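You operate a simulated robot arm through the tools that you are given. There is no shell and no other tool.

You run a simulated robot arm. Do the job below in one go: nothing can be reset, and whatever is moved stays where it is left.

## Task
Run a test, shut off the leaking sink section, then test again.
Fine: open lever 2 first, so that the basin lamp stays lit, then shut levers 3 and 4; leave the other levers alone.

Only the result counts: the job must be done as asked and must still hold three seconds after the hand-in. Knocking over, shifting, dropping, spilling or breaking anything else fails it.

## Robot
A 7-joint arm with a fingered hand, fixed in place. Base frame: the origin is on the floor under the middle of its stand, x ahead of it, y to its left, z up. Lengths are in m, angles in rad, forces in N, time in s.
With the tool pointing down near the work surface it reaches from about 0.36 to 0.84 m from the base axis. Its first joint turns from -2.007 to 2.007 rad. Payload 5 kg.
The TCP is the grasp point between the finger pads, 0.032 m short of the fingertips. In the tool frame z runs along the fingers and y along their closing line. The gripper opens to 0.16 m; its body begins 0.089 m behind the TCP. The gripper is a hand of 4 fingers: y runs from the thumb to the fingers, the wrist lies at [0, 0, -0.267] in the tool frame, and closing takes about 1.5 s.
Orientation is told as [roll, pitch, yaw] about the base's x, y, z axes, in that order, counted from this pose: with the fingers straight down and closing along the base's y, the tool's x points along the base's -x, its y along +y and its z along -z.

## Interface
- The arm moves only by the tool move_arm. Its argument "commands" is a list of rows, each an object of numbers (a shift or turn left out is 0, a gripper value left out holds the last): "jaw": the opening, from 0 (shut) to 1 (fully open); "x", "y", "z": the shift along the base's x, y, z in units of 30 mm (1.0 is 30 mm); "wx", "wy", "wz": the turn, a rotation vector about the base's x, y, z in units of 5 degrees (1.0 is 5 degrees). In form: [{"jaw": .., "x": .., "y": .., "z": .., "wx": .., "wy": .., "wz": ..}, ...]. A call has 1 to 20 rows; each row shifts and turns the commanded pose from where the row before left it. A call with a number of a shift or a turn outside -1 to 1 is refused whole. Each row takes 0.2 s and may step no farther than 0.05 m and 0.15 rad from the row before; otherwise, or with a gripper value out of range, the whole call is refused. Where a pose cannot be reached the arm comes as near as it can. A force on the tool above 90 N (or 10 N above the force at the start of the call, whichever is more), or a blocked arm, ends the call early, and 0.2 s more pass. Each finger travels about 0.108 m/s and halts on what it meets, pressing with about 28 N; the grip force reading is that of the motor and also rises with nothing between the fingers. The clock runs only during rows and for 0.2 s after the last one: add rows that do not move to give the fingers time. It gives the time, the measured TCP pose, the force on the tool (base axes), the opening and the grip force at its end, in the units of the frame above (readings bear some noise), with the torque about the TCP (base axes, N m) and any sound that the robot's microphone picked up, and new pictures: "views" is both (left out), scene, wrist or none.
- Cameras (640 x 400 px; columns grow to the right, rows downward): "scene" is fixed at [0.3916, 0.5082, 1.8688]; the picture's right is [-0.02, 1.00, 0.00], its down [0.84, 0.02, -0.54] and it looks along [-0.54, -0.01, -0.84] (base axes); focal length 214 px, centre (320, 200). "wrist" rides on the gripper at [0.08, -0.004, -0.114] in the tool frame; the picture's right is [0.05, 1.00, 0.00], its down [-0.82, 0.04, -0.58] and it looks along [-0.58, 0.03, 0.82] (tool axes); focal length 265 px, centre (320, 200). There is no depth. A picture from a camera that has moved, and an enlarged one, comes with that camera's place and axes in the base frame and with its lens. The place of the scene camera against the robot may be out by one fixed shift of up to 0.018 m in any direction.
- slide_trunk(by): slides the trunk up (or, below 0, down) by that many m; the arm rides with it, the base frame stays. It gives what a move gives, with no picture.
- preshape(shape): the hand has 4 fingers and takes this shape, open, in about a second: jaw (thumb against the fingers, like two jaws); tri (thumb and two fingers); tip (a fingertip pinch); poke (one finger out to press); point (the index stretched); flat (the hand flat); cup (the hand cupped); fist (a fist). The gripper value then closes the fingers along that shape, each until it touches; the sizes above hold for jaw. It gives what a move gives, with no picture.
- inspect(camera, box): a new picture of the part [left, top, right, bottom] of that camera's present view, enlarged. The clock stands still meanwhile.
- sign_off(): hands the job in; it is judged then, once.

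Nothing tells you positions but the pictures and the camera data. Unless the task says otherwise, let go and move clear before handing in.

The tools are called after "Emit:" by a JSON object that holds its "name" and its "arguments". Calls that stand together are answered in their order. move_arm: Moves the arm, as the interface text tells. Its arguments: {"type":"object","properties":{"commands":{"type":"array"},"views":{"type":"string","enum":["both","scene","wrist","none"]}},"required":["commands"]} The other tools are called the same way: slide_trunk (by) moves the trunk up or down; preshape (shape) gives the hand a shape; inspect (camera, box) takes an enlarged picture of a part of a camera's view; sign_off () hands the job in.

At the start:

```text
time_s: 0.0
eef_pos: [0.2291, 0.4007, 1.5291]
ee_rot: [-0.001, -0.002, 0.0]
contact_force: [0.6, 0.3, 0.3]
moment: [-0.01, -0.01, 0.01]
gripper_width: 0.1598
grasp_force: 0.1
shape: jaw
trunk travel left (down, up): [-0.925, 0.065]
```

scene: 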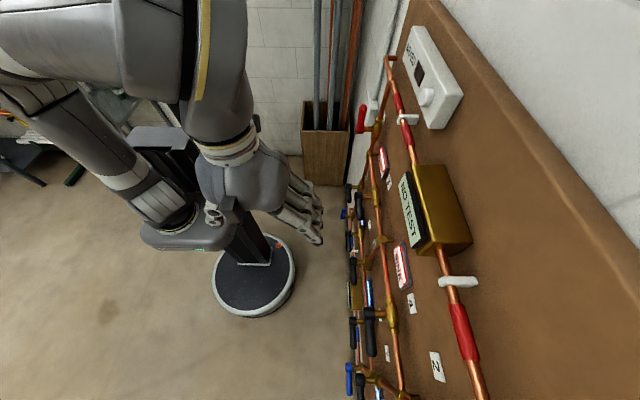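
wrist: 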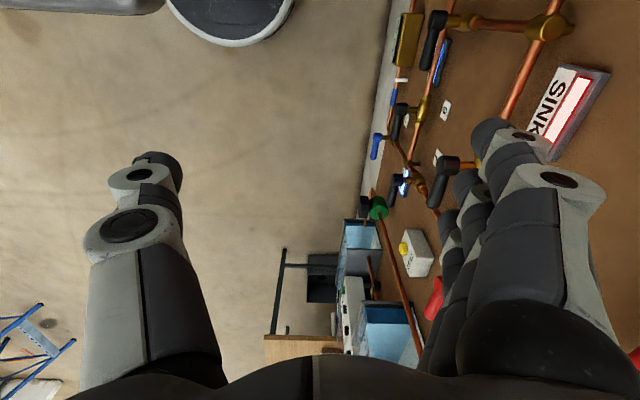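

I see a wall panel to the robot's left (+y) carrying copper pipes, levers with number labels, a "NO TEST" box and a section sign. I'll enlarge the views before moving anything.

Emit:
{"name": "inspect", "arguments": {"camera": "scene", "box": [330, 20, 490, 120]}}

Emit:
{"name": "inspect", "arguments": {"camera": "scene", "box": [330, 120, 490, 220]}}

Emit:
{"name": "inspect", "arguments": {"camera": "scene", "box": [330, 200, 490, 300]}}

Emit:
{"name": "inspect", "arguments": {"camera": "scene", "box": [330, 300, 490, 400]}}

Emit:
{"name": "inspect", "arguments": {"camera": "wrist", "box": [350, 0, 640, 180]}}

Emit:
{"name": "inspect", "arguments": {"camera": "wrist", "box": [250, 180, 490, 330]}}

```text
4.00 times, centred on (410, 70) of scene
camera zoom: at [0.3916, 0.5082, 1.8688], right [-0.02, 1.0, 0.0], down [0.84, 0.02, -0.54], along [-0.54, -0.01, -0.84], focal length 858 px, centre (-40, 720)
```

zoom: 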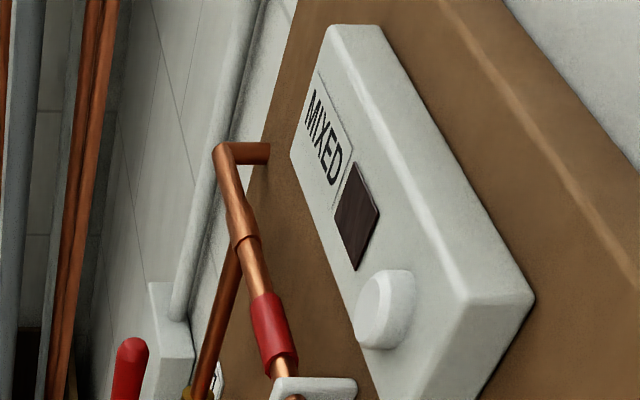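

```text
4.00 times, centred on (410, 170) of scene
camera zoom: at [0.3916, 0.5082, 1.8688], right [-0.02, 1.0, 0.0], down [0.84, 0.02, -0.54], along [-0.54, -0.01, -0.84], focal length 858 px, centre (-40, 320)
```

zoom: 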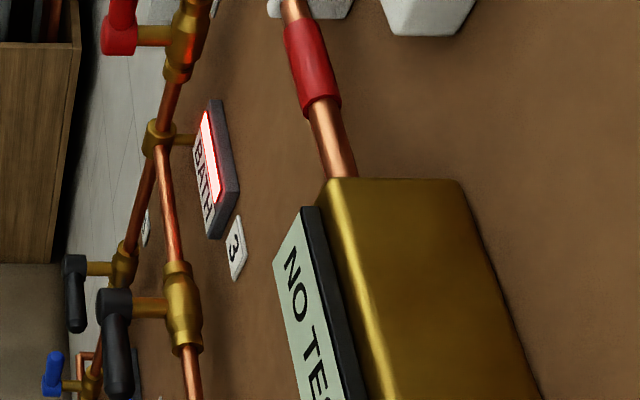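

```text
4.00 times, centred on (410, 250) of scene
camera zoom: at [0.3916, 0.5082, 1.8688], right [-0.02, 1.0, 0.0], down [0.84, 0.02, -0.54], along [-0.54, -0.01, -0.84], focal length 858 px, centre (-40, 0)
```

zoom: 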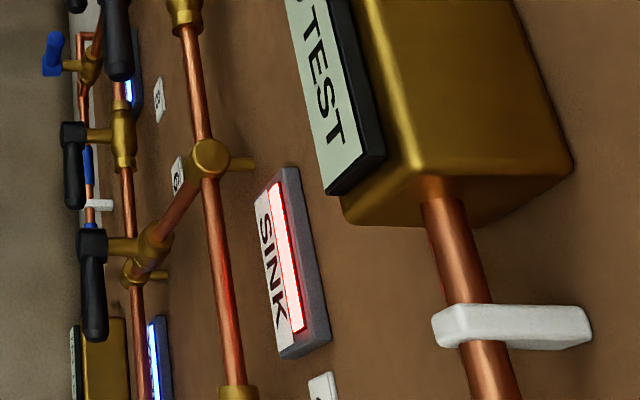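

```text
4.00 times, centred on (410, 350) of scene
camera zoom: at [0.3916, 0.5082, 1.8688], right [-0.02, 1.0, 0.0], down [0.84, 0.02, -0.54], along [-0.54, -0.01, -0.84], focal length 858 px, centre (-40, -400)
```

zoom: 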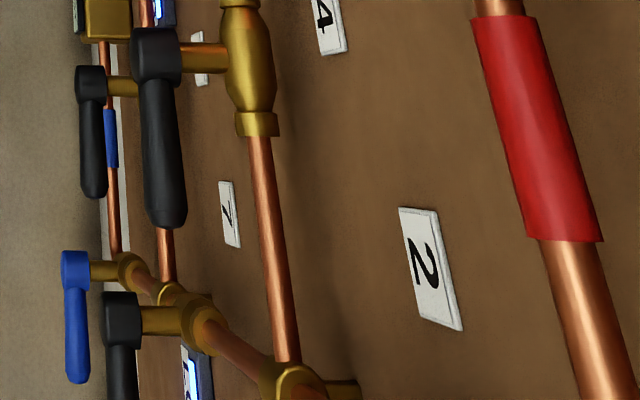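

```text
2.21 times, centred on (495, 90) of wrist
camera zoom: at [0.1481, 0.3968, 1.6433], right [-0.05, 1.0, 0.0], down [0.82, 0.04, 0.58], along [0.58, 0.03, -0.82], focal length 586 px, centre (-66, 443)
```

zoom: 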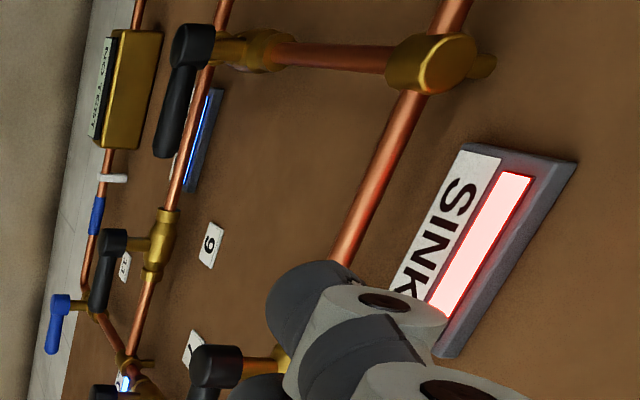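

```text
2.67 times, centred on (370, 255) of wrist
camera zoom: at [0.1481, 0.3968, 1.6433], right [-0.05, 1.0, 0.0], down [0.82, 0.04, 0.58], along [0.58, 0.03, -0.82], focal length 708 px, centre (187, 53)
```

zoom: 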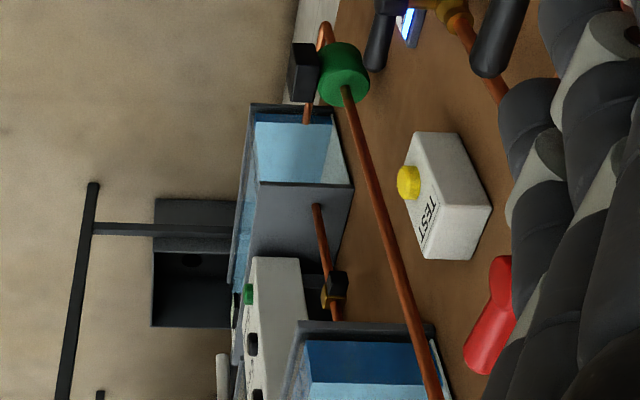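

The panel face is near y ≈ 0.72 and the labels for levers 2, 3 and 4 are at about z ≈ 1.33–1.39. Next I'll swing the hand, well clear of the panel, so the wrist camera looks at the panel.

Emit:
{"name": "move_arm", "arguments": {"commands": [{"x": 0.6, "y": -0.3, "wx": 1}, {"x": 0.6, "y": -0.3, "wx": 1}, {"x": 0.6, "y": -0.3, "wx": 1}, {"x": 0.6, "y": -0.3, "wx": 1}, {"x": 0.6, "wx": 1}, {"x": 0.6, "wx": 1}, {"x": 0.6, "wx": 1}, {"x": 0.6, "wx": 1}, {"x": 0.6, "wx": 1}]}}

```text
time_s: 2.0
eef_pos: [0.3911, 0.3612, 1.531]
ee_rot: [0.786, 0.0, -0.001]
contact_force: [0.8, -0.6, -0.8]
moment: [0.01, 0.04, 0.02]
gripper_width: 0.1596
grasp_force: 0.1
shape: jaw
trunk travel left (down, up): [-0.925, 0.065]
camera wrist: at [0.3105, 0.2786, 1.6087], right [-0.05, 0.7, 0.71], down [0.82, -0.38, 0.44], along [0.58, 0.6, -0.56], focal length 265 px, centre (320, 200)
```

scene: 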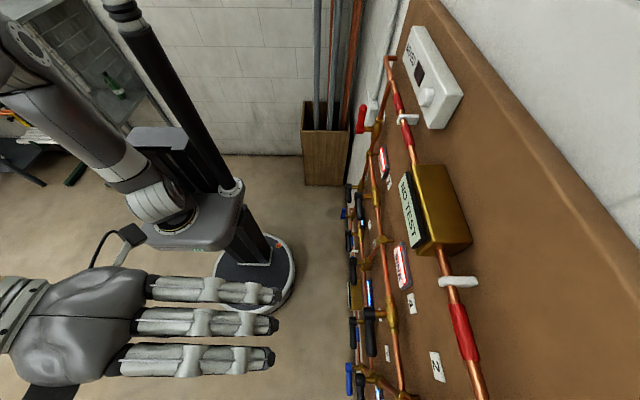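
wrist: 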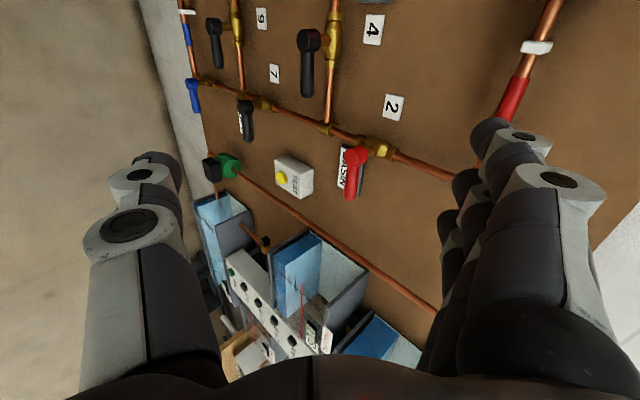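

The camera now shows the right half of the panel, with the TEST box, BASIN lamp and labels 2, 4, 7 and 9. I'll keep turning until it looks square-on.

Emit:
{"name": "move_arm", "arguments": {"commands": [{"y": -0.3, "wx": 1, "z": -0.3}, {"y": -0.3, "wx": 1, "z": -0.3}, {"y": -0.3, "wx": 1, "z": -0.3}, {"y": -0.3, "wx": 1, "z": -0.3}, {"wx": 1, "z": -0.3}, {"wx": 1, "z": -0.3}, {"wx": 1, "z": -0.3}, {"wx": 1, "z": -0.3}, {"wx": 1, "z": -0.3}]}}

```text
time_s: 4.0
eef_pos: [0.3916, 0.3294, 1.4484]
ee_rot: [1.571, -0.002, -0.002]
contact_force: [0.5, -0.6, -0.3]
moment: [0.01, -0.03, 0.01]
gripper_width: 0.1599
grasp_force: 0.1
shape: jaw
trunk travel left (down, up): [-0.925, 0.065]
camera wrist: at [0.3117, 0.2159, 1.445], right [-0.05, 0.0, 1.0], down [0.81, -0.58, 0.04], along [0.58, 0.82, 0.03], focal length 265 px, centre (320, 200)
```

scene: 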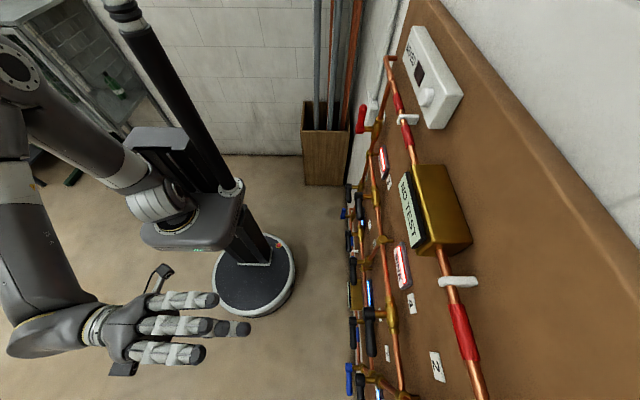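
wrist: 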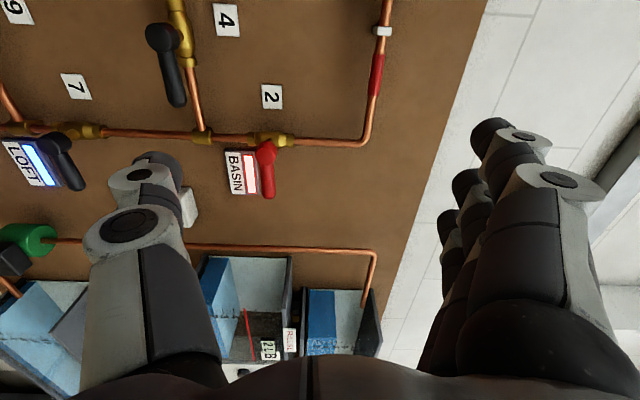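

Lever 2 is red and lies across a vertical pipe, so it is closed; lever 4 lies along its pipe, so it is open. I'll yaw so the camera faces the panel squarely and shift to see more of it.

Emit:
{"name": "move_arm", "arguments": {"commands": [{"wz": 1, "z": -0.6, "x": -0.3}, {"wz": 1, "z": -0.6, "x": -0.3}, {"wz": 1, "z": -0.6, "x": -0.3}, {"wz": 1, "z": -0.6, "x": -0.3}, {"wz": 1, "z": -0.6}, {"wz": 1, "z": -0.6}, {"wz": 1, "z": -0.6}, {"z": -0.6}, {"z": -0.6}]}}

```text
time_s: 6.0
eef_pos: [0.3623, 0.3311, 1.2862]
ee_rot: [1.55, 0.018, 0.56]
contact_force: [0.2, 0.0, 1.3]
moment: [0.01, 0.0, 0.03]
gripper_width: 0.1601
grasp_force: 0.1
shape: jaw
out of reach, approached as far as the arm can: row 2
trunk travel left (down, up): [-0.925, 0.065]
camera wrist: at [0.3535, 0.1923, 1.2857], right [-0.04, 0.0, 1.0], down [1.0, -0.05, 0.04], along [0.05, 1.0, 0.0], focal length 265 px, centre (320, 200)
```

scene: 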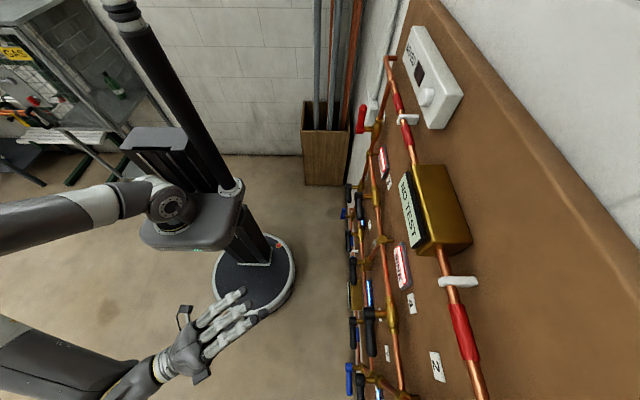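
wrist: 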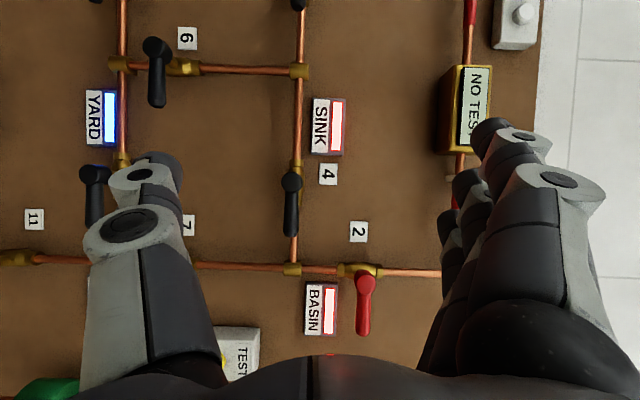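

The camera is now square-on and I can see levers 2 and 4, the SINK, BASIN and YARD lamps and the TEST box. I'll zoom in for details.

Emit:
{"name": "inspect", "arguments": {"camera": "wrist", "box": [240, 120, 440, 245]}}

Emit:
{"name": "inspect", "arguments": {"camera": "wrist", "box": [200, 240, 440, 390]}}

Emit:
{"name": "inspect", "arguments": {"camera": "wrist", "box": [0, 0, 320, 200]}}

Emit:
{"name": "inspect", "arguments": {"camera": "wrist", "box": [250, 0, 570, 200]}}

```text
3.20 times, centred on (340, 182) of wrist
camera zoom: at [0.3535, 0.1923, 1.2857], right [-0.04, 0.0, 1.0], down [1.0, -0.05, 0.04], along [0.05, 1.0, 0.0], focal length 849 px, centre (256, 256)
```

zoom: 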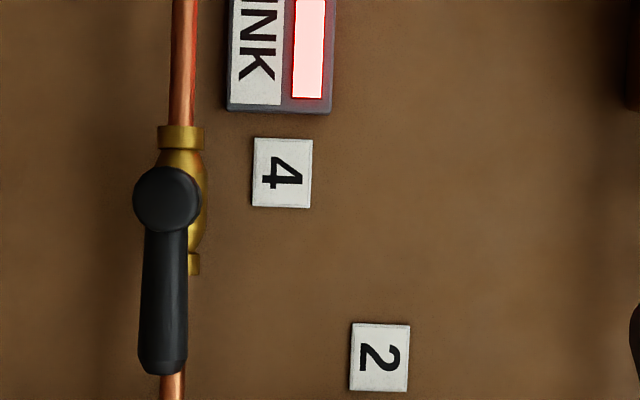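

```text
2.67 times, centred on (320, 315) of wrist
camera zoom: at [0.3535, 0.1923, 1.2857], right [-0.04, 0.0, 1.0], down [1.0, -0.05, 0.04], along [0.05, 1.0, 0.0], focal length 708 px, centre (320, -107)
```

zoom: 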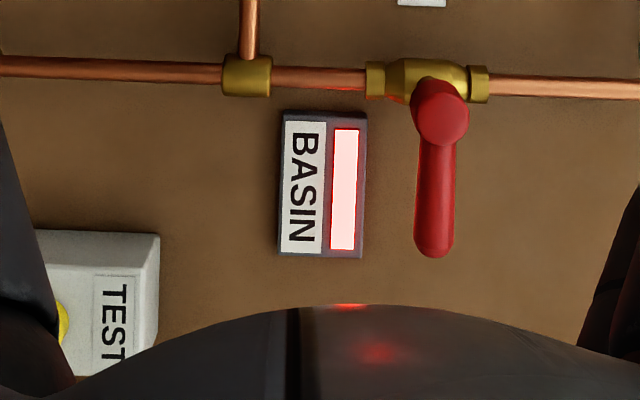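

```text
2.00 times, centred on (160, 100) of wrist
camera zoom: at [0.3535, 0.1923, 1.2857], right [-0.04, 0.0, 1.0], down [1.0, -0.05, 0.04], along [0.05, 1.0, 0.0], focal length 531 px, centre (640, 400)
```

zoom: 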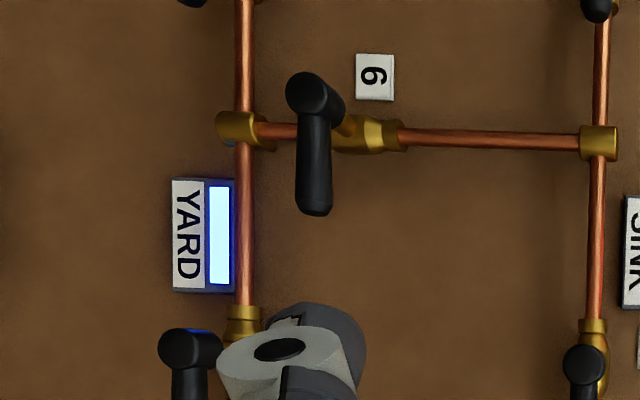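

```text
2.00 times, centred on (410, 100) of wrist
camera zoom: at [0.3535, 0.1923, 1.2857], right [-0.04, 0.0, 1.0], down [1.0, -0.05, 0.04], along [0.05, 1.0, 0.0], focal length 531 px, centre (140, 400)
```

zoom: 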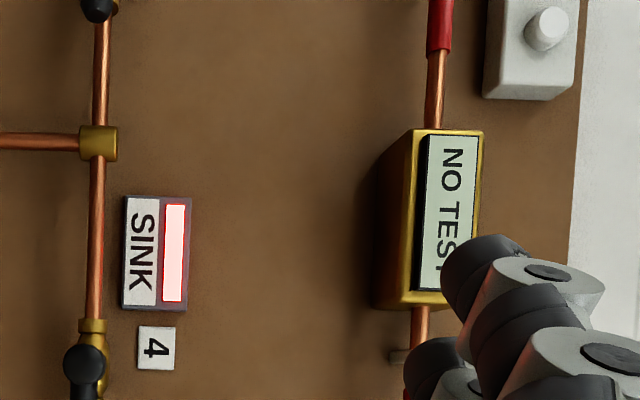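

Current estimates: lever 2 hub ≈ [0.504, 0.619, 1.365], lever 4 hub ≈ [0.348, 0.619, 1.240], lever 3 hub ≈ [-0.03, 0.62, 1.245] and TEST button ≈ [0.677, 0.66, 1.11]. Next I'll form the poke shape, still well clear, to see where its fingertip sits.

Emit:
{"name": "preshape", "arguments": {"shape": "poke"}}

Emit:
{"name": "inspect", "arguments": {"camera": "wrist", "box": [0, 0, 640, 400]}}

Emit:
{"name": "inspect", "arguments": {"camera": "scene", "box": [60, 240, 380, 400]}}

```text
time_s: 6.9
eef_pos: [0.3599, 0.3324, 1.2851]
ee_rot: [1.548, 0.02, 0.561]
contact_force: [-0.2, 0.0, 0.3]
moment: [-0.01, -0.02, 0.01]
gripper_width: 0.0
grasp_force: 0.0
shape: poke
trunk travel left (down, up): [-0.925, 0.065]
```

```text
1.00 times, centred on (320, 200) of wrist (not enlarged: the box is as wide or as high as the picture)
camera zoom: at [0.3524, 0.1931, 1.2861], right [-0.04, 0.0, 1.0], down [1.0, -0.05, 0.04], along [0.05, 1.0, 0.0], focal length 265 px, centre (320, 200)
```

zoom: 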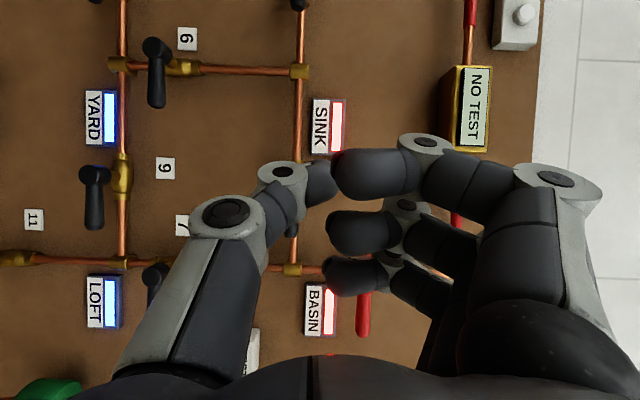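

```text
2.00 times, centred on (220, 320) of scene
camera zoom: at [0.3916, 0.5082, 1.8688], right [-0.02, 1.0, 0.0], down [0.84, 0.02, -0.54], along [-0.54, -0.01, -0.84], focal length 429 px, centre (520, -40)
```

zoom: 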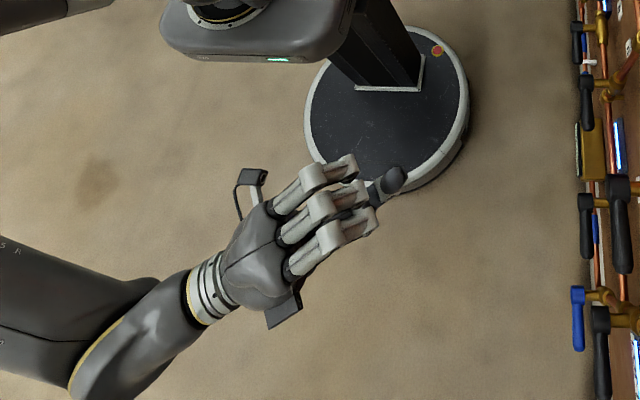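

The poke shape leaves the thumb and the half-curled fingers close together. I'll compare it with the "point" shape, still in free space.

Emit:
{"name": "preshape", "arguments": {"shape": "point"}}

Emit:
{"name": "inspect", "arguments": {"camera": "wrist", "box": [0, 0, 640, 400]}}

Emit:
{"name": "inspect", "arguments": {"camera": "scene", "box": [60, 240, 380, 400]}}

```text
time_s: 7.8
eef_pos: [0.3607, 0.3327, 1.2871]
ee_rot: [1.549, 0.018, 0.562]
contact_force: [-0.4, 0.1, 0.5]
moment: [0.0, 0.02, 0.02]
gripper_width: 0.1521
grasp_force: 0.0
shape: point
trunk travel left (down, up): [-0.925, 0.065]
```

```text
1.00 times, centred on (320, 200) of wrist (not enlarged: the box is as wide or as high as the picture)
camera zoom: at [0.3524, 0.1931, 1.2861], right [-0.04, 0.0, 1.0], down [1.0, -0.05, 0.04], along [0.05, 1.0, 0.0], focal length 265 px, centre (320, 200)
```

zoom: 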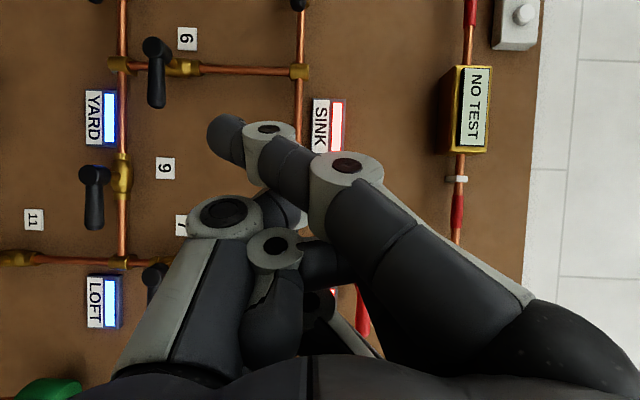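

```text
2.00 times, centred on (220, 320) of scene
camera zoom: at [0.3916, 0.5082, 1.8688], right [-0.02, 1.0, 0.0], down [0.84, 0.02, -0.54], along [-0.54, -0.01, -0.84], focal length 429 px, centre (520, -40)
```

zoom: 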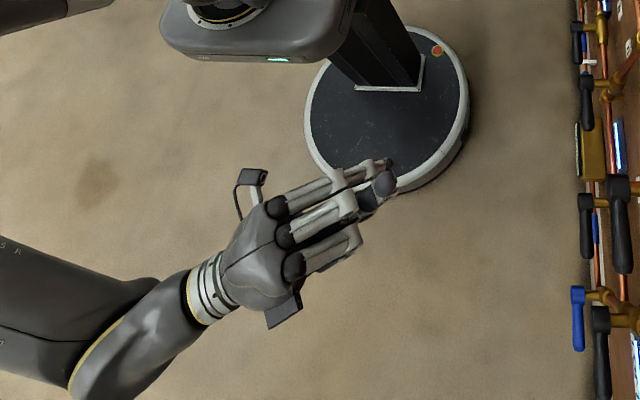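

The fingers may not have settled yet, so I'll wait a moment and look again.

Emit:
{"name": "move_arm", "arguments": {"commands": [{}, {}, {}, {}, {}]}}

```text
time_s: 9.0
eef_pos: [0.3587, 0.331, 1.2854]
ee_rot: [1.549, 0.019, 0.562]
contact_force: [0.3, -0.7, -0.3]
moment: [0.01, -0.02, 0.0]
gripper_width: 0.1524
grasp_force: 0.1
shape: point
trunk travel left (down, up): [-0.925, 0.065]
camera wrist: at [0.3524, 0.1931, 1.286], right [-0.04, 0.0, 1.0], down [1.0, -0.05, 0.04], along [0.05, 1.0, 0.0], focal length 265 px, centre (320, 200)
```

scene: 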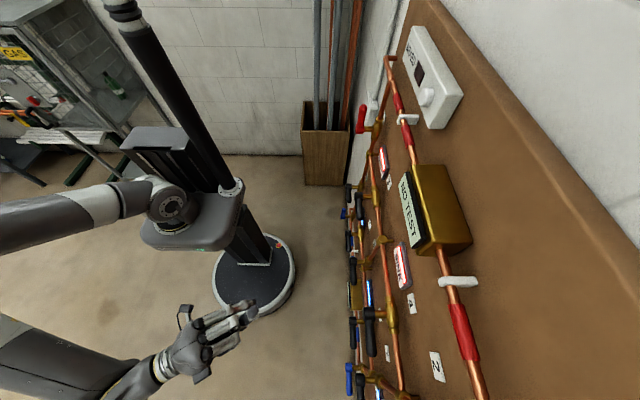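
wrist: 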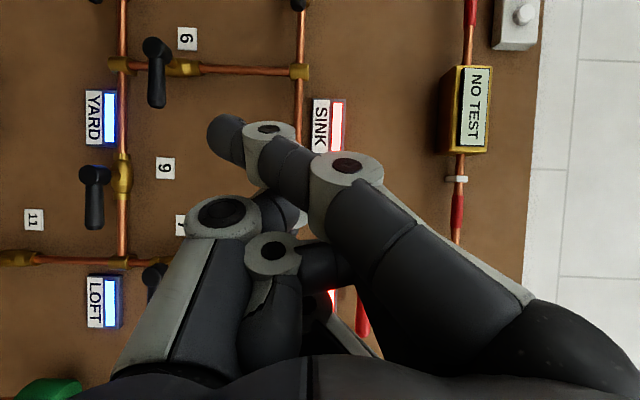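

Index is still bent inward, so I'll command the gripper fully open within this shape and see whether it stretches.

Emit:
{"name": "move_arm", "arguments": {"commands": [{"jaw": 1}, {"jaw": 1}, {"jaw": 1}, {"jaw": 1}, {"jaw": 1}, {"jaw": 1}]}}

```text
time_s: 10.4
eef_pos: [0.3606, 0.3313, 1.2864]
ee_rot: [1.548, 0.019, 0.562]
contact_force: [0.0, -0.1, -0.1]
moment: [0.0, 0.0, 0.05]
gripper_width: 0.1523
grasp_force: 0.0
shape: point
trunk travel left (down, up): [-0.925, 0.065]
camera wrist: at [0.3524, 0.1931, 1.286], right [-0.04, 0.0, 1.0], down [1.0, -0.05, 0.04], along [0.05, 1.0, 0.0], focal length 265 px, centre (320, 200)
```

scene: 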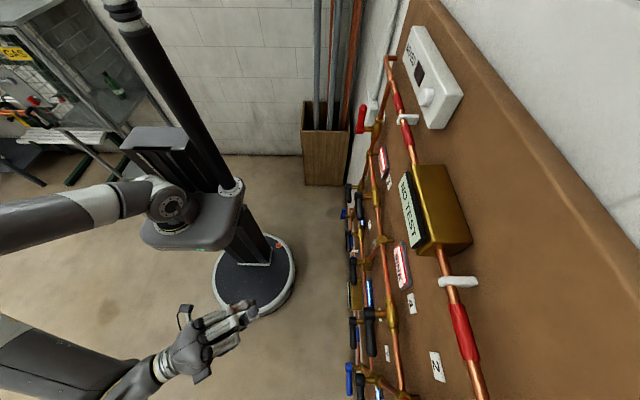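
wrist: 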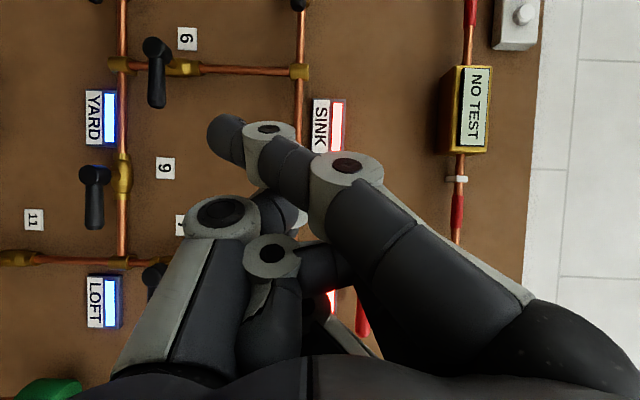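

The poke shape puts the thumb tip close to the TCP axis, which suits pushing, so I'll use that. First I want to know which way these levers turn, so I'll look closely at lever 1 and the others.

Emit:
{"name": "inspect", "arguments": {"camera": "scene", "box": [335, 85, 415, 135]}}

Emit:
{"name": "inspect", "arguments": {"camera": "scene", "box": [330, 160, 410, 210]}}

Emit:
{"name": "inspect", "arguments": {"camera": "wrist", "box": [0, 100, 200, 340]}}

Emit:
{"name": "preshape", "arguments": {"shape": "poke"}}

```text
8.00 times, centred on (375, 110) of scene
camera zoom: at [0.3916, 0.5082, 1.8688], right [-0.02, 1.0, 0.0], down [0.84, 0.02, -0.54], along [-0.54, -0.01, -0.84], focal length 1716 px, centre (-120, 920)
```

zoom: 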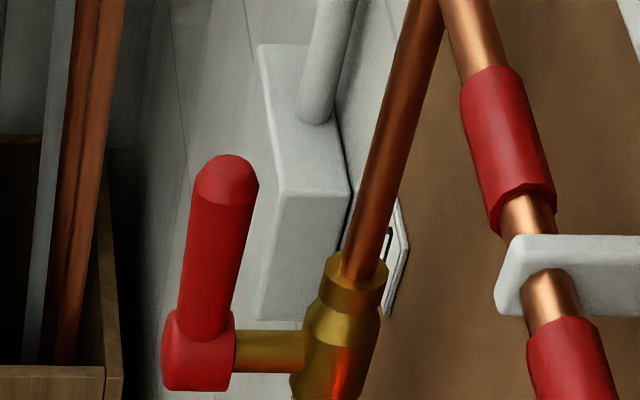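

```text
8.00 times, centred on (370, 185) of scene
camera zoom: at [0.3916, 0.5082, 1.8688], right [-0.02, 1.0, 0.0], down [0.84, 0.02, -0.54], along [-0.54, -0.01, -0.84], focal length 1716 px, centre (-80, 320)
```

zoom: 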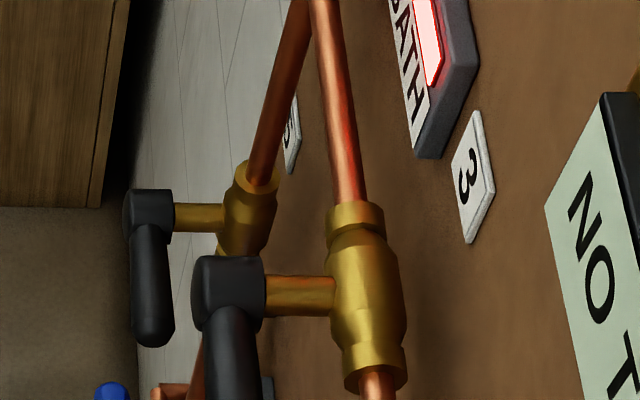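

```text
1.67 times, centred on (100, 220) of wrist
camera zoom: at [0.3524, 0.1931, 1.286], right [-0.04, 0.0, 1.0], down [1.0, -0.05, 0.04], along [0.05, 1.0, 0.0], focal length 442 px, centre (687, 167)
```

zoom: 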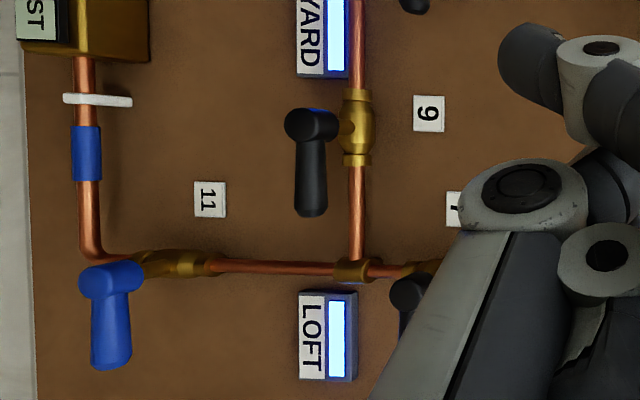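

```text
time_s: 11.3
eef_pos: [0.3595, 0.3322, 1.2855]
ee_rot: [1.548, 0.018, 0.559]
contact_force: [-0.5, 0.1, -0.2]
moment: [-0.02, -0.01, -0.01]
gripper_width: 0.0001
grasp_force: 0.1
shape: poke
trunk travel left (down, up): [-0.925, 0.065]
```

Lever 1 is open and points up along its vertical pipe, so these valves close clockwise as seen facing the panel. That means lever 2 opens by turning up, and levers 3 and 4 close by turning down. I'll now locate the poke fingertip accurately.

Emit:
{"name": "move_arm", "arguments": {"commands": [{"wz": -1, "x": 0.5}, {"wz": -1, "x": 0.5}, {"wz": -1, "x": 0.5}, {"wz": -1, "x": 0.5}, {"wz": -1, "x": 0.5}, {"wz": -1, "x": 0.5}]}}

Emit:
{"name": "inspect", "arguments": {"camera": "wrist", "box": [220, 100, 460, 300]}}

Emit:
{"name": "inspect", "arguments": {"camera": "scene", "box": [120, 280, 320, 400]}}

```text
time_s: 12.7
eef_pos: [0.4522, 0.3307, 1.2861]
ee_rot: [1.548, 0.02, 0.035]
contact_force: [0.6, 0.8, -0.9]
moment: [0.01, -0.02, 0.0]
gripper_width: 0.0
grasp_force: 0.0
shape: poke
trunk travel left (down, up): [-0.925, 0.065]
camera wrist: at [0.376, 0.2151, 1.2862], right [-0.03, 0.02, 1.0], down [0.84, -0.55, 0.04], along [0.55, 0.84, 0.0], focal length 265 px, centre (320, 200)
```

scene: 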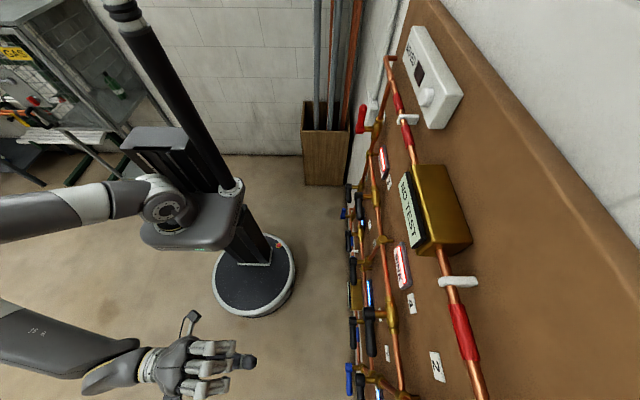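
wrist: 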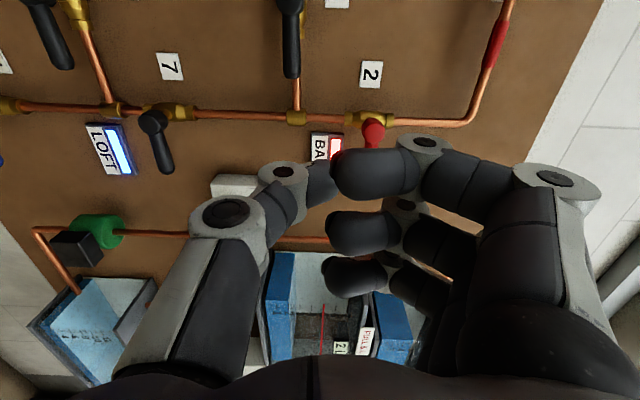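

```text
2.00 times, centred on (340, 200) of wrist
camera zoom: at [0.376, 0.2151, 1.2862], right [-0.03, 0.02, 1.0], down [0.84, -0.55, 0.04], along [0.55, 0.84, 0.0], focal length 531 px, centre (280, 200)
```

zoom: 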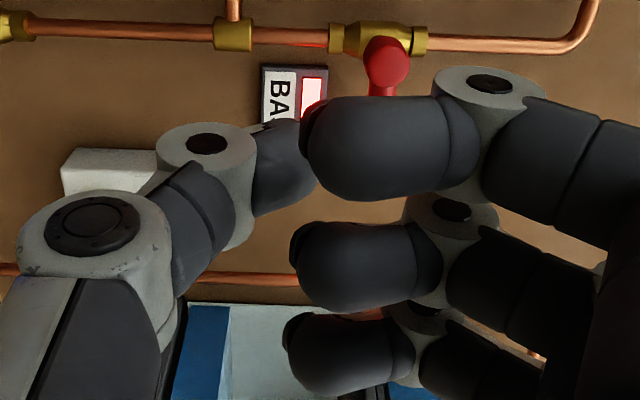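

```text
3.20 times, centred on (220, 340) of scene
camera zoom: at [0.3916, 0.5082, 1.8688], right [-0.02, 1.0, 0.0], down [0.84, 0.02, -0.54], along [-0.54, -0.01, -0.84], focal length 686 px, centre (640, -248)
```

zoom: 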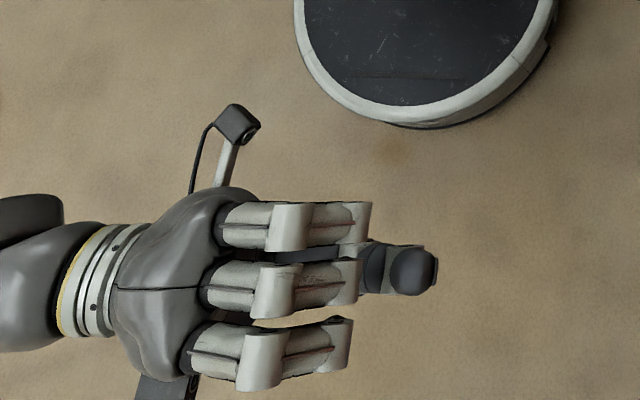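

In the poke shape the thumb tip leads by about 0.025 m ahead of the TCP, with the other fingers behind it. I'll move over in front of the TEST box, keeping far back, to measure the button accurately.

Emit:
{"name": "move_arm", "arguments": {"commands": [{"x": 0.8, "z": -0.5}, {"x": 0.8, "z": -0.5}, {"x": 0.8, "z": -0.5}, {"x": 0.8, "z": -0.5}, {"x": 0.8, "z": -0.5}, {"x": 0.8, "z": -0.5}, {"x": 0.8, "z": -0.5}, {"x": 0.8, "z": -0.5}, {"x": 0.8, "z": -0.5}, {"x": 0.8, "z": -0.5, "wx": 0.2}]}}

```text
time_s: 14.9
eef_pos: [0.6919, 0.3324, 1.1326]
ee_rot: [1.565, 0.02, 0.038]
contact_force: [0.9, 0.4, -0.1]
moment: [-0.03, 0.0, 0.03]
gripper_width: 0.0
grasp_force: 0.1
shape: poke
trunk travel left (down, up): [-0.925, 0.065]
camera wrist: at [0.6165, 0.2157, 1.131], right [-0.03, 0.0, 1.0], down [0.84, -0.55, 0.03], along [0.55, 0.84, 0.01], focal length 265 px, centre (320, 200)
```

scene: 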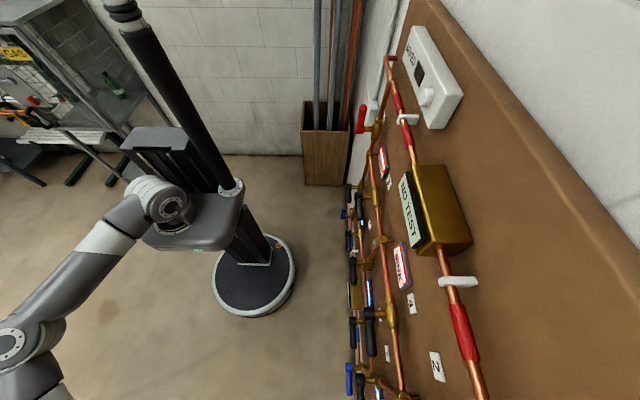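
wrist: 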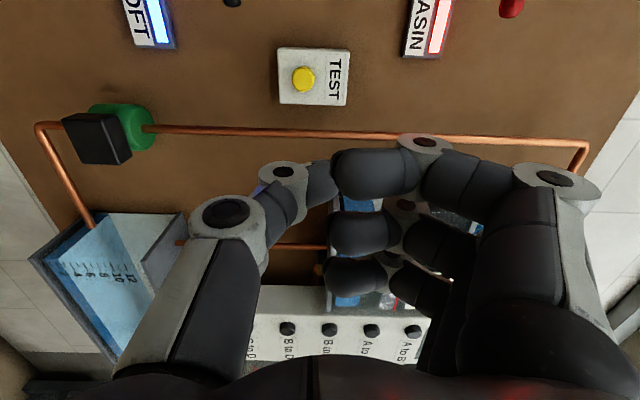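

The TEST button is clearly visible now. I'll zoom in to measure it.

Emit:
{"name": "inspect", "arguments": {"camera": "wrist", "box": [240, 20, 400, 120]}}

Emit:
{"name": "inspect", "arguments": {"camera": "wrist", "box": [160, 120, 480, 320]}}

```text
4.00 times, centred on (320, 70) of wrist
camera zoom: at [0.6165, 0.2157, 1.131], right [-0.03, 0.0, 1.0], down [0.84, -0.55, 0.03], along [0.55, 0.84, 0.01], focal length 1062 px, centre (320, 720)
```

zoom: 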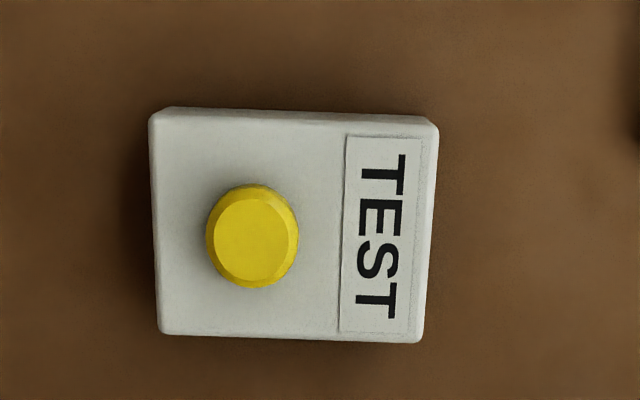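

```text
2.00 times, centred on (320, 220) of wrist
camera zoom: at [0.6165, 0.2157, 1.131], right [-0.03, 0.0, 1.0], down [0.84, -0.55, 0.03], along [0.55, 0.84, 0.01], focal length 531 px, centre (320, 160)
```

zoom: 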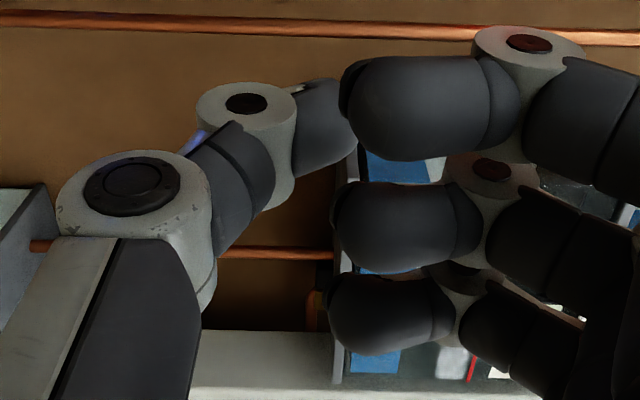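

The button centre is at about [0.684, 0.66, 1.105] and it's roughly 34 mm wide. I'll approach straight along +y in line with it and stop about 5 cm short.

Emit:
{"name": "move_arm", "arguments": {"commands": [{"y": 1, "z": -0.2, "wz": -0.4}, {"y": 1, "z": -0.2, "wy": -0.2}, {"y": 1, "z": -0.2}, {"y": 1, "z": -0.1}, {"y": 1, "x": -0.1}, {"y": 1}, {"y": 0.8}, {"y": 0.5}]}}

```text
time_s: 16.7
eef_pos: [0.6861, 0.5515, 1.1138]
ee_rot: [1.566, 0.003, 0.002]
contact_force: [-0.3, -0.3, 0.2]
moment: [-0.01, -0.03, 0.03]
gripper_width: 0.0
grasp_force: 0.1
shape: poke
trunk travel left (down, up): [-0.925, 0.065]
camera wrist: at [0.6067, 0.4369, 1.1115], right [-0.05, 0.01, 1.0], down [0.82, -0.57, 0.04], along [0.57, 0.82, 0.02], focal length 265 px, centre (320, 200)
```

scene: 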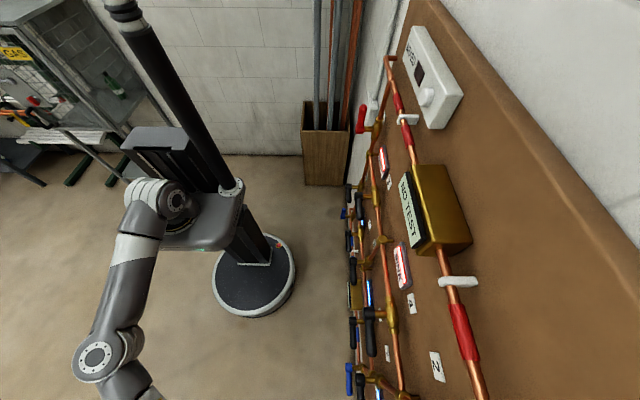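
wrist: 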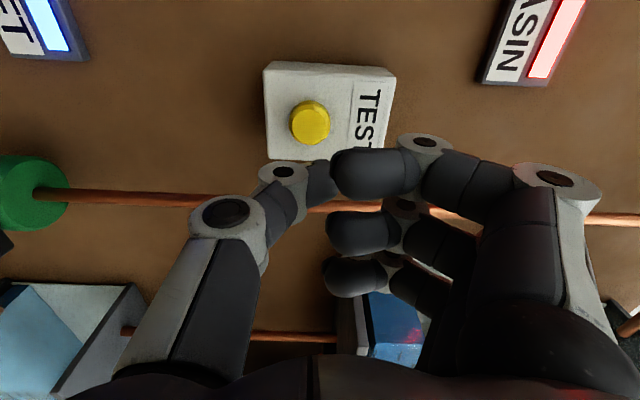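

The button re-measures at about [0.688, 0.67–0.68, 1.104], and the thumb is lined up with it. I'll advance gently and watch the force.

Emit:
{"name": "move_arm", "arguments": {"commands": [{"y": 0.6, "z": -0.25, "x": 0.1}, {"y": 0.6}, {"y": 0.5}, {"y": 0.3}, {"y": 0.2}, {"y": 0.2}, {}]}}

```text
time_s: 18.3
eef_pos: [0.6907, 0.6224, 1.1069]
ee_rot: [1.566, 0.002, 0.001]
contact_force: [0.3, -1.0, 0.3]
moment: [-0.01, 0.02, -0.01]
gripper_width: 0.0
grasp_force: 0.0
shape: poke
trunk travel left (down, up): [-0.925, 0.065]
camera wrist: at [0.6103, 0.5085, 1.1042], right [-0.05, 0.0, 1.0], down [0.82, -0.58, 0.04], along [0.57, 0.82, 0.03], focal length 265 px, centre (320, 200)
```

scene: 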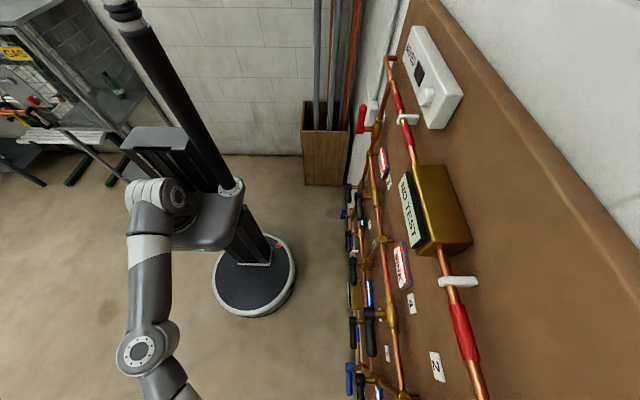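
wrist: 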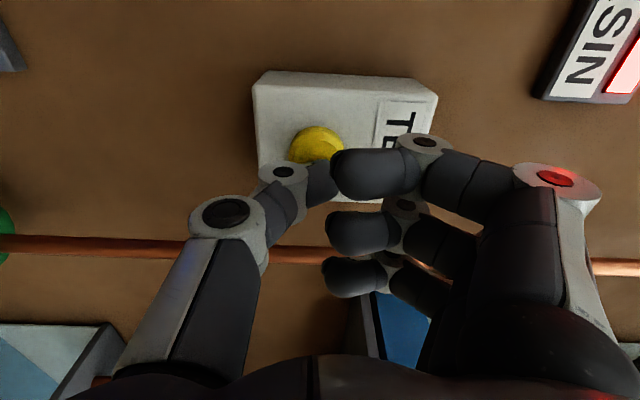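

The thumb is right in front of the button. I'll advance in small steps until it clicks.

Emit:
{"name": "move_arm", "arguments": {"commands": [{"y": 0.15}, {"y": 0.15}, {"y": 0.15}, {"y": 0.15}], "views": "wrist"}}

```text
time_s: 19.3
eef_pos: [0.6942, 0.634, 1.1072]
ee_rot: [1.569, 0.003, -0.004]
contact_force: [2.5, -36.3, -4.6]
moment: [0.45, 0.04, 0.2]
gripper_width: 0.0001
grasp_force: 0.1
shape: poke
trunk travel left (down, up): [-0.925, 0.065]
heard: click
camera wrist: at [0.6134, 0.521, 1.1046], right [-0.05, 0.0, 1.0], down [0.81, -0.58, 0.04], along [0.58, 0.81, 0.03], focal length 265 px, centre (320, 200)
```

wrist: 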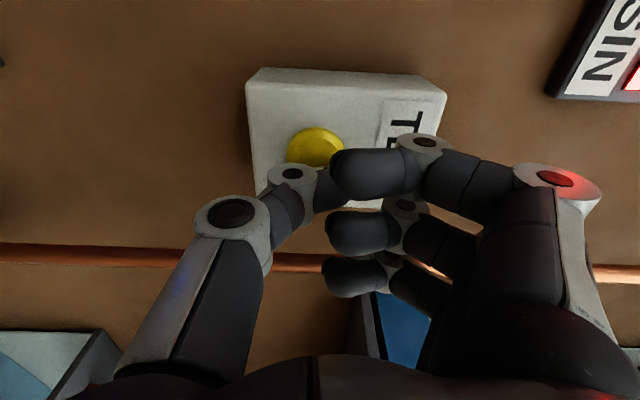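

I heard a click with about 36 N on the button, so I'll back off and read the display.

Emit:
{"name": "move_arm", "arguments": {"commands": [{"y": -0.5}, {"y": -0.8}, {"y": -1}, {"y": -1}], "views": "scene"}}

Emit:
{"name": "inspect", "arguments": {"camera": "scene", "box": [380, 150, 500, 270]}}

Emit:
{"name": "inspect", "arguments": {"camera": "scene", "box": [330, 240, 420, 320]}}

```text
time_s: 20.3
eef_pos: [0.69, 0.5407, 1.107]
ee_rot: [1.567, 0.0, 0.004]
contact_force: [0.2, 0.1, 0.3]
moment: [-0.02, 0.0, 0.02]
gripper_width: 0.0
grasp_force: 0.1
shape: poke
trunk travel left (down, up): [-0.925, 0.065]
```

scene: 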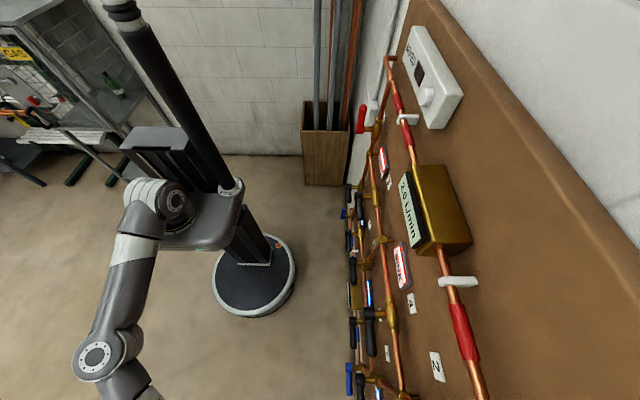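

```text
3.33 times, centred on (440, 210) of scene
camera zoom: at [0.3916, 0.5082, 1.8688], right [-0.02, 1.0, 0.0], down [0.84, 0.02, -0.54], along [-0.54, -0.01, -0.84], focal length 715 px, centre (-80, 167)
```

zoom: 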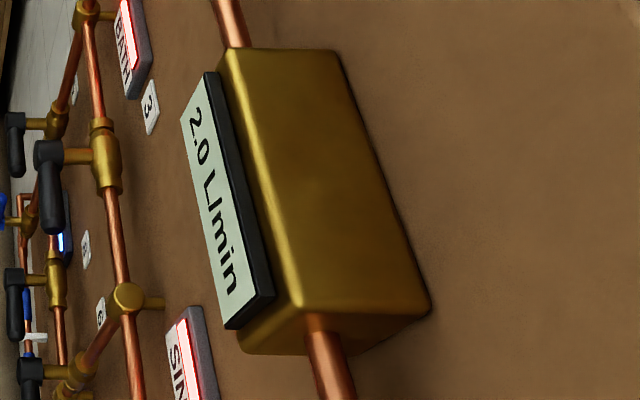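

```text
5.00 times, centred on (375, 280) of scene
camera zoom: at [0.3916, 0.5082, 1.8688], right [-0.02, 1.0, 0.0], down [0.84, 0.02, -0.54], along [-0.54, -0.01, -0.84], focal length 1072 px, centre (45, -200)
```

zoom: 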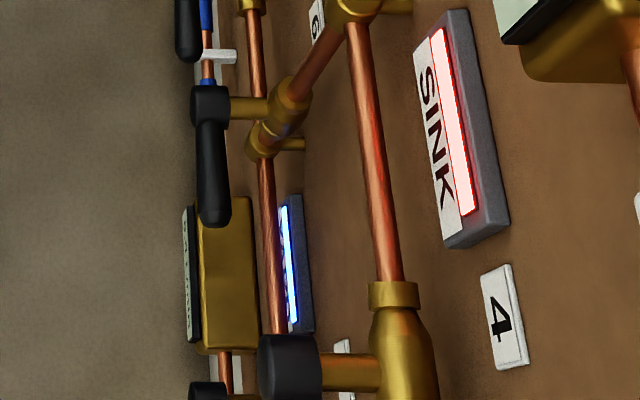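

The first test has run and reads 2.0 L/min. Next is lever 2: I'll retreat and move to a position facing it, tilting the hand slightly so the curled fingers stay back from the panel.

Emit:
{"name": "move_arm", "arguments": {"commands": [{"y": -0.95, "x": -0.3, "z": 0.8}, {"y": -0.95, "x": -0.5, "z": 1}, {"y": -0.95, "x": -0.5, "z": 1}, {"y": -0.95, "x": -0.6, "z": 1}, {"x": -0.6, "z": 1, "wx": 0.8}, {"x": -0.6, "z": 1, "wx": 0.8}, {"x": -0.6, "z": 0.8, "wx": 0.8}, {"z": 0.4, "wx": 0.6}]}}

```text
time_s: 22.1
eef_pos: [0.5797, 0.4256, 1.317]
ee_rot: [1.827, 0.0, 0.004]
contact_force: [0.9, -0.1, 0.7]
moment: [0.01, -0.02, 0.02]
gripper_width: 0.0
grasp_force: 0.0
shape: poke
trunk travel left (down, up): [-0.925, 0.065]
camera wrist: at [0.499, 0.317, 1.2839], right [-0.05, -0.25, 0.97], down [0.82, -0.57, -0.11], along [0.57, 0.78, 0.24], focal length 265 px, centre (320, 200)
```

scene: 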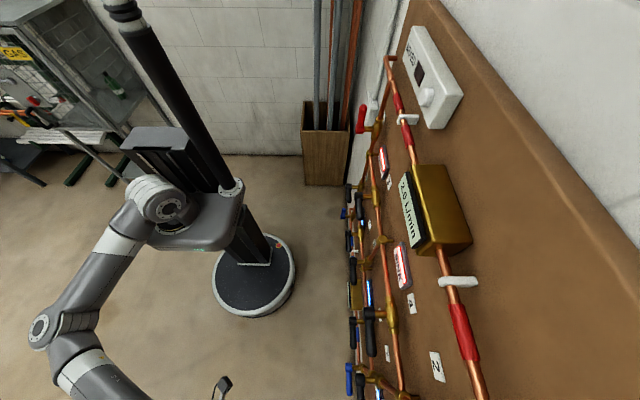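
wrist: 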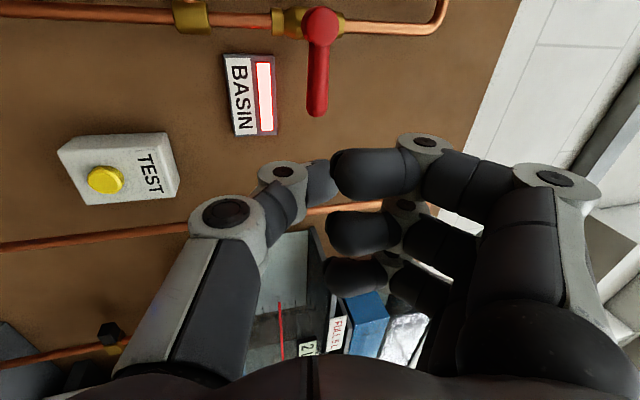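

Lever 2 measures hub front ≈ [0.504, 0.613, 1.364] and tip at x ≈ 0.59. I'll insert the thumb below the handle, stopping to check partway.

Emit:
{"name": "move_arm", "arguments": {"commands": [{"y": 1, "z": -0.3}, {"y": 1}, {"y": 1}, {"y": 1}, {"y": 0.8}, {"y": 0.4}], "views": "wrist"}}

```text
time_s: 23.5
eef_pos: [0.582, 0.583, 1.309]
ee_rot: [1.828, 0.001, 0.001]
contact_force: [1.4, 0.2, 0.4]
moment: [-0.04, 0.0, 0.01]
gripper_width: 0.0
grasp_force: 0.1
shape: poke
trunk travel left (down, up): [-0.925, 0.065]
camera wrist: at [0.5015, 0.4744, 1.2752], right [-0.05, -0.25, 0.97], down [0.82, -0.57, -0.11], along [0.57, 0.78, 0.24], focal length 265 px, centre (320, 200)
```

wrist: 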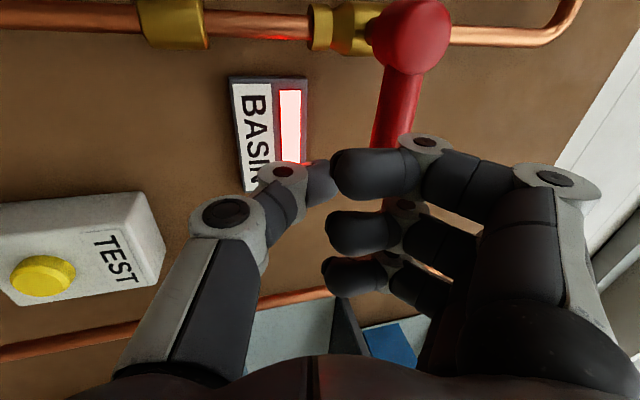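

The handle is above the thumb as planned. I'll shift slightly toward the hub and go in to y ≈ 0.62.

Emit:
{"name": "move_arm", "arguments": {"commands": [{"y": 0.4, "x": -0.35}, {"y": 0.4}, {"y": 0.4}, {}], "views": "wrist"}}

```text
time_s: 24.5
eef_pos: [0.567, 0.6191, 1.3089]
ee_rot: [1.828, 0.002, 0.003]
contact_force: [-1.0, 0.3, -0.3]
moment: [-0.02, -0.04, 0.02]
gripper_width: 0.0001
grasp_force: 0.1
shape: poke
trunk travel left (down, up): [-0.925, 0.065]
camera wrist: at [0.4878, 0.5096, 1.2751], right [-0.05, -0.25, 0.97], down [0.82, -0.57, -0.11], along [0.57, 0.78, 0.24], focal length 265 px, centre (320, 200)
```

wrist: 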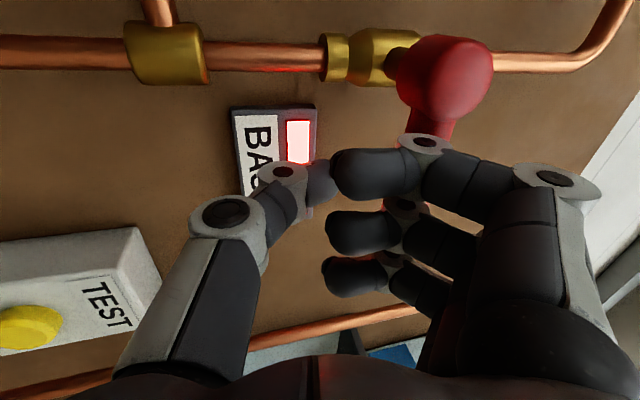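

Inserted with no contact. Now I'll raise it slowly to meet the handle.

Emit:
{"name": "move_arm", "arguments": {"commands": [{"z": 0.2}, {"z": 0.2}, {"z": 0.2}, {"z": 0.2}], "views": "wrist"}}

```text
time_s: 25.5
eef_pos: [0.5695, 0.6184, 1.3321]
ee_rot: [1.827, 0.0, 0.004]
contact_force: [-0.3, 0.1, -0.1]
moment: [-0.01, -0.01, -0.03]
gripper_width: 0.0001
grasp_force: 0.1
shape: poke
trunk travel left (down, up): [-0.925, 0.065]
camera wrist: at [0.4892, 0.5105, 1.2993], right [-0.05, -0.25, 0.97], down [0.82, -0.57, -0.11], along [0.57, 0.78, 0.24], focal length 265 px, centre (320, 200)
```

wrist: 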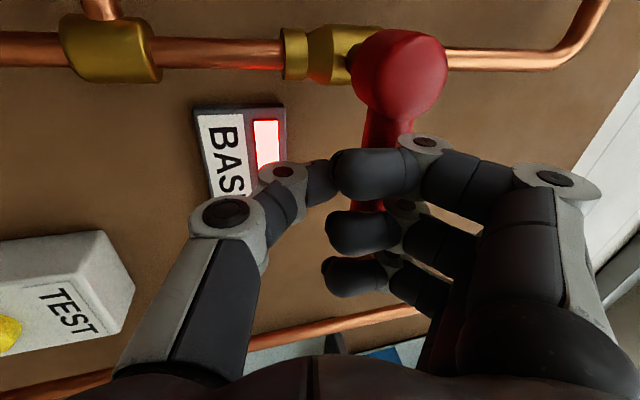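

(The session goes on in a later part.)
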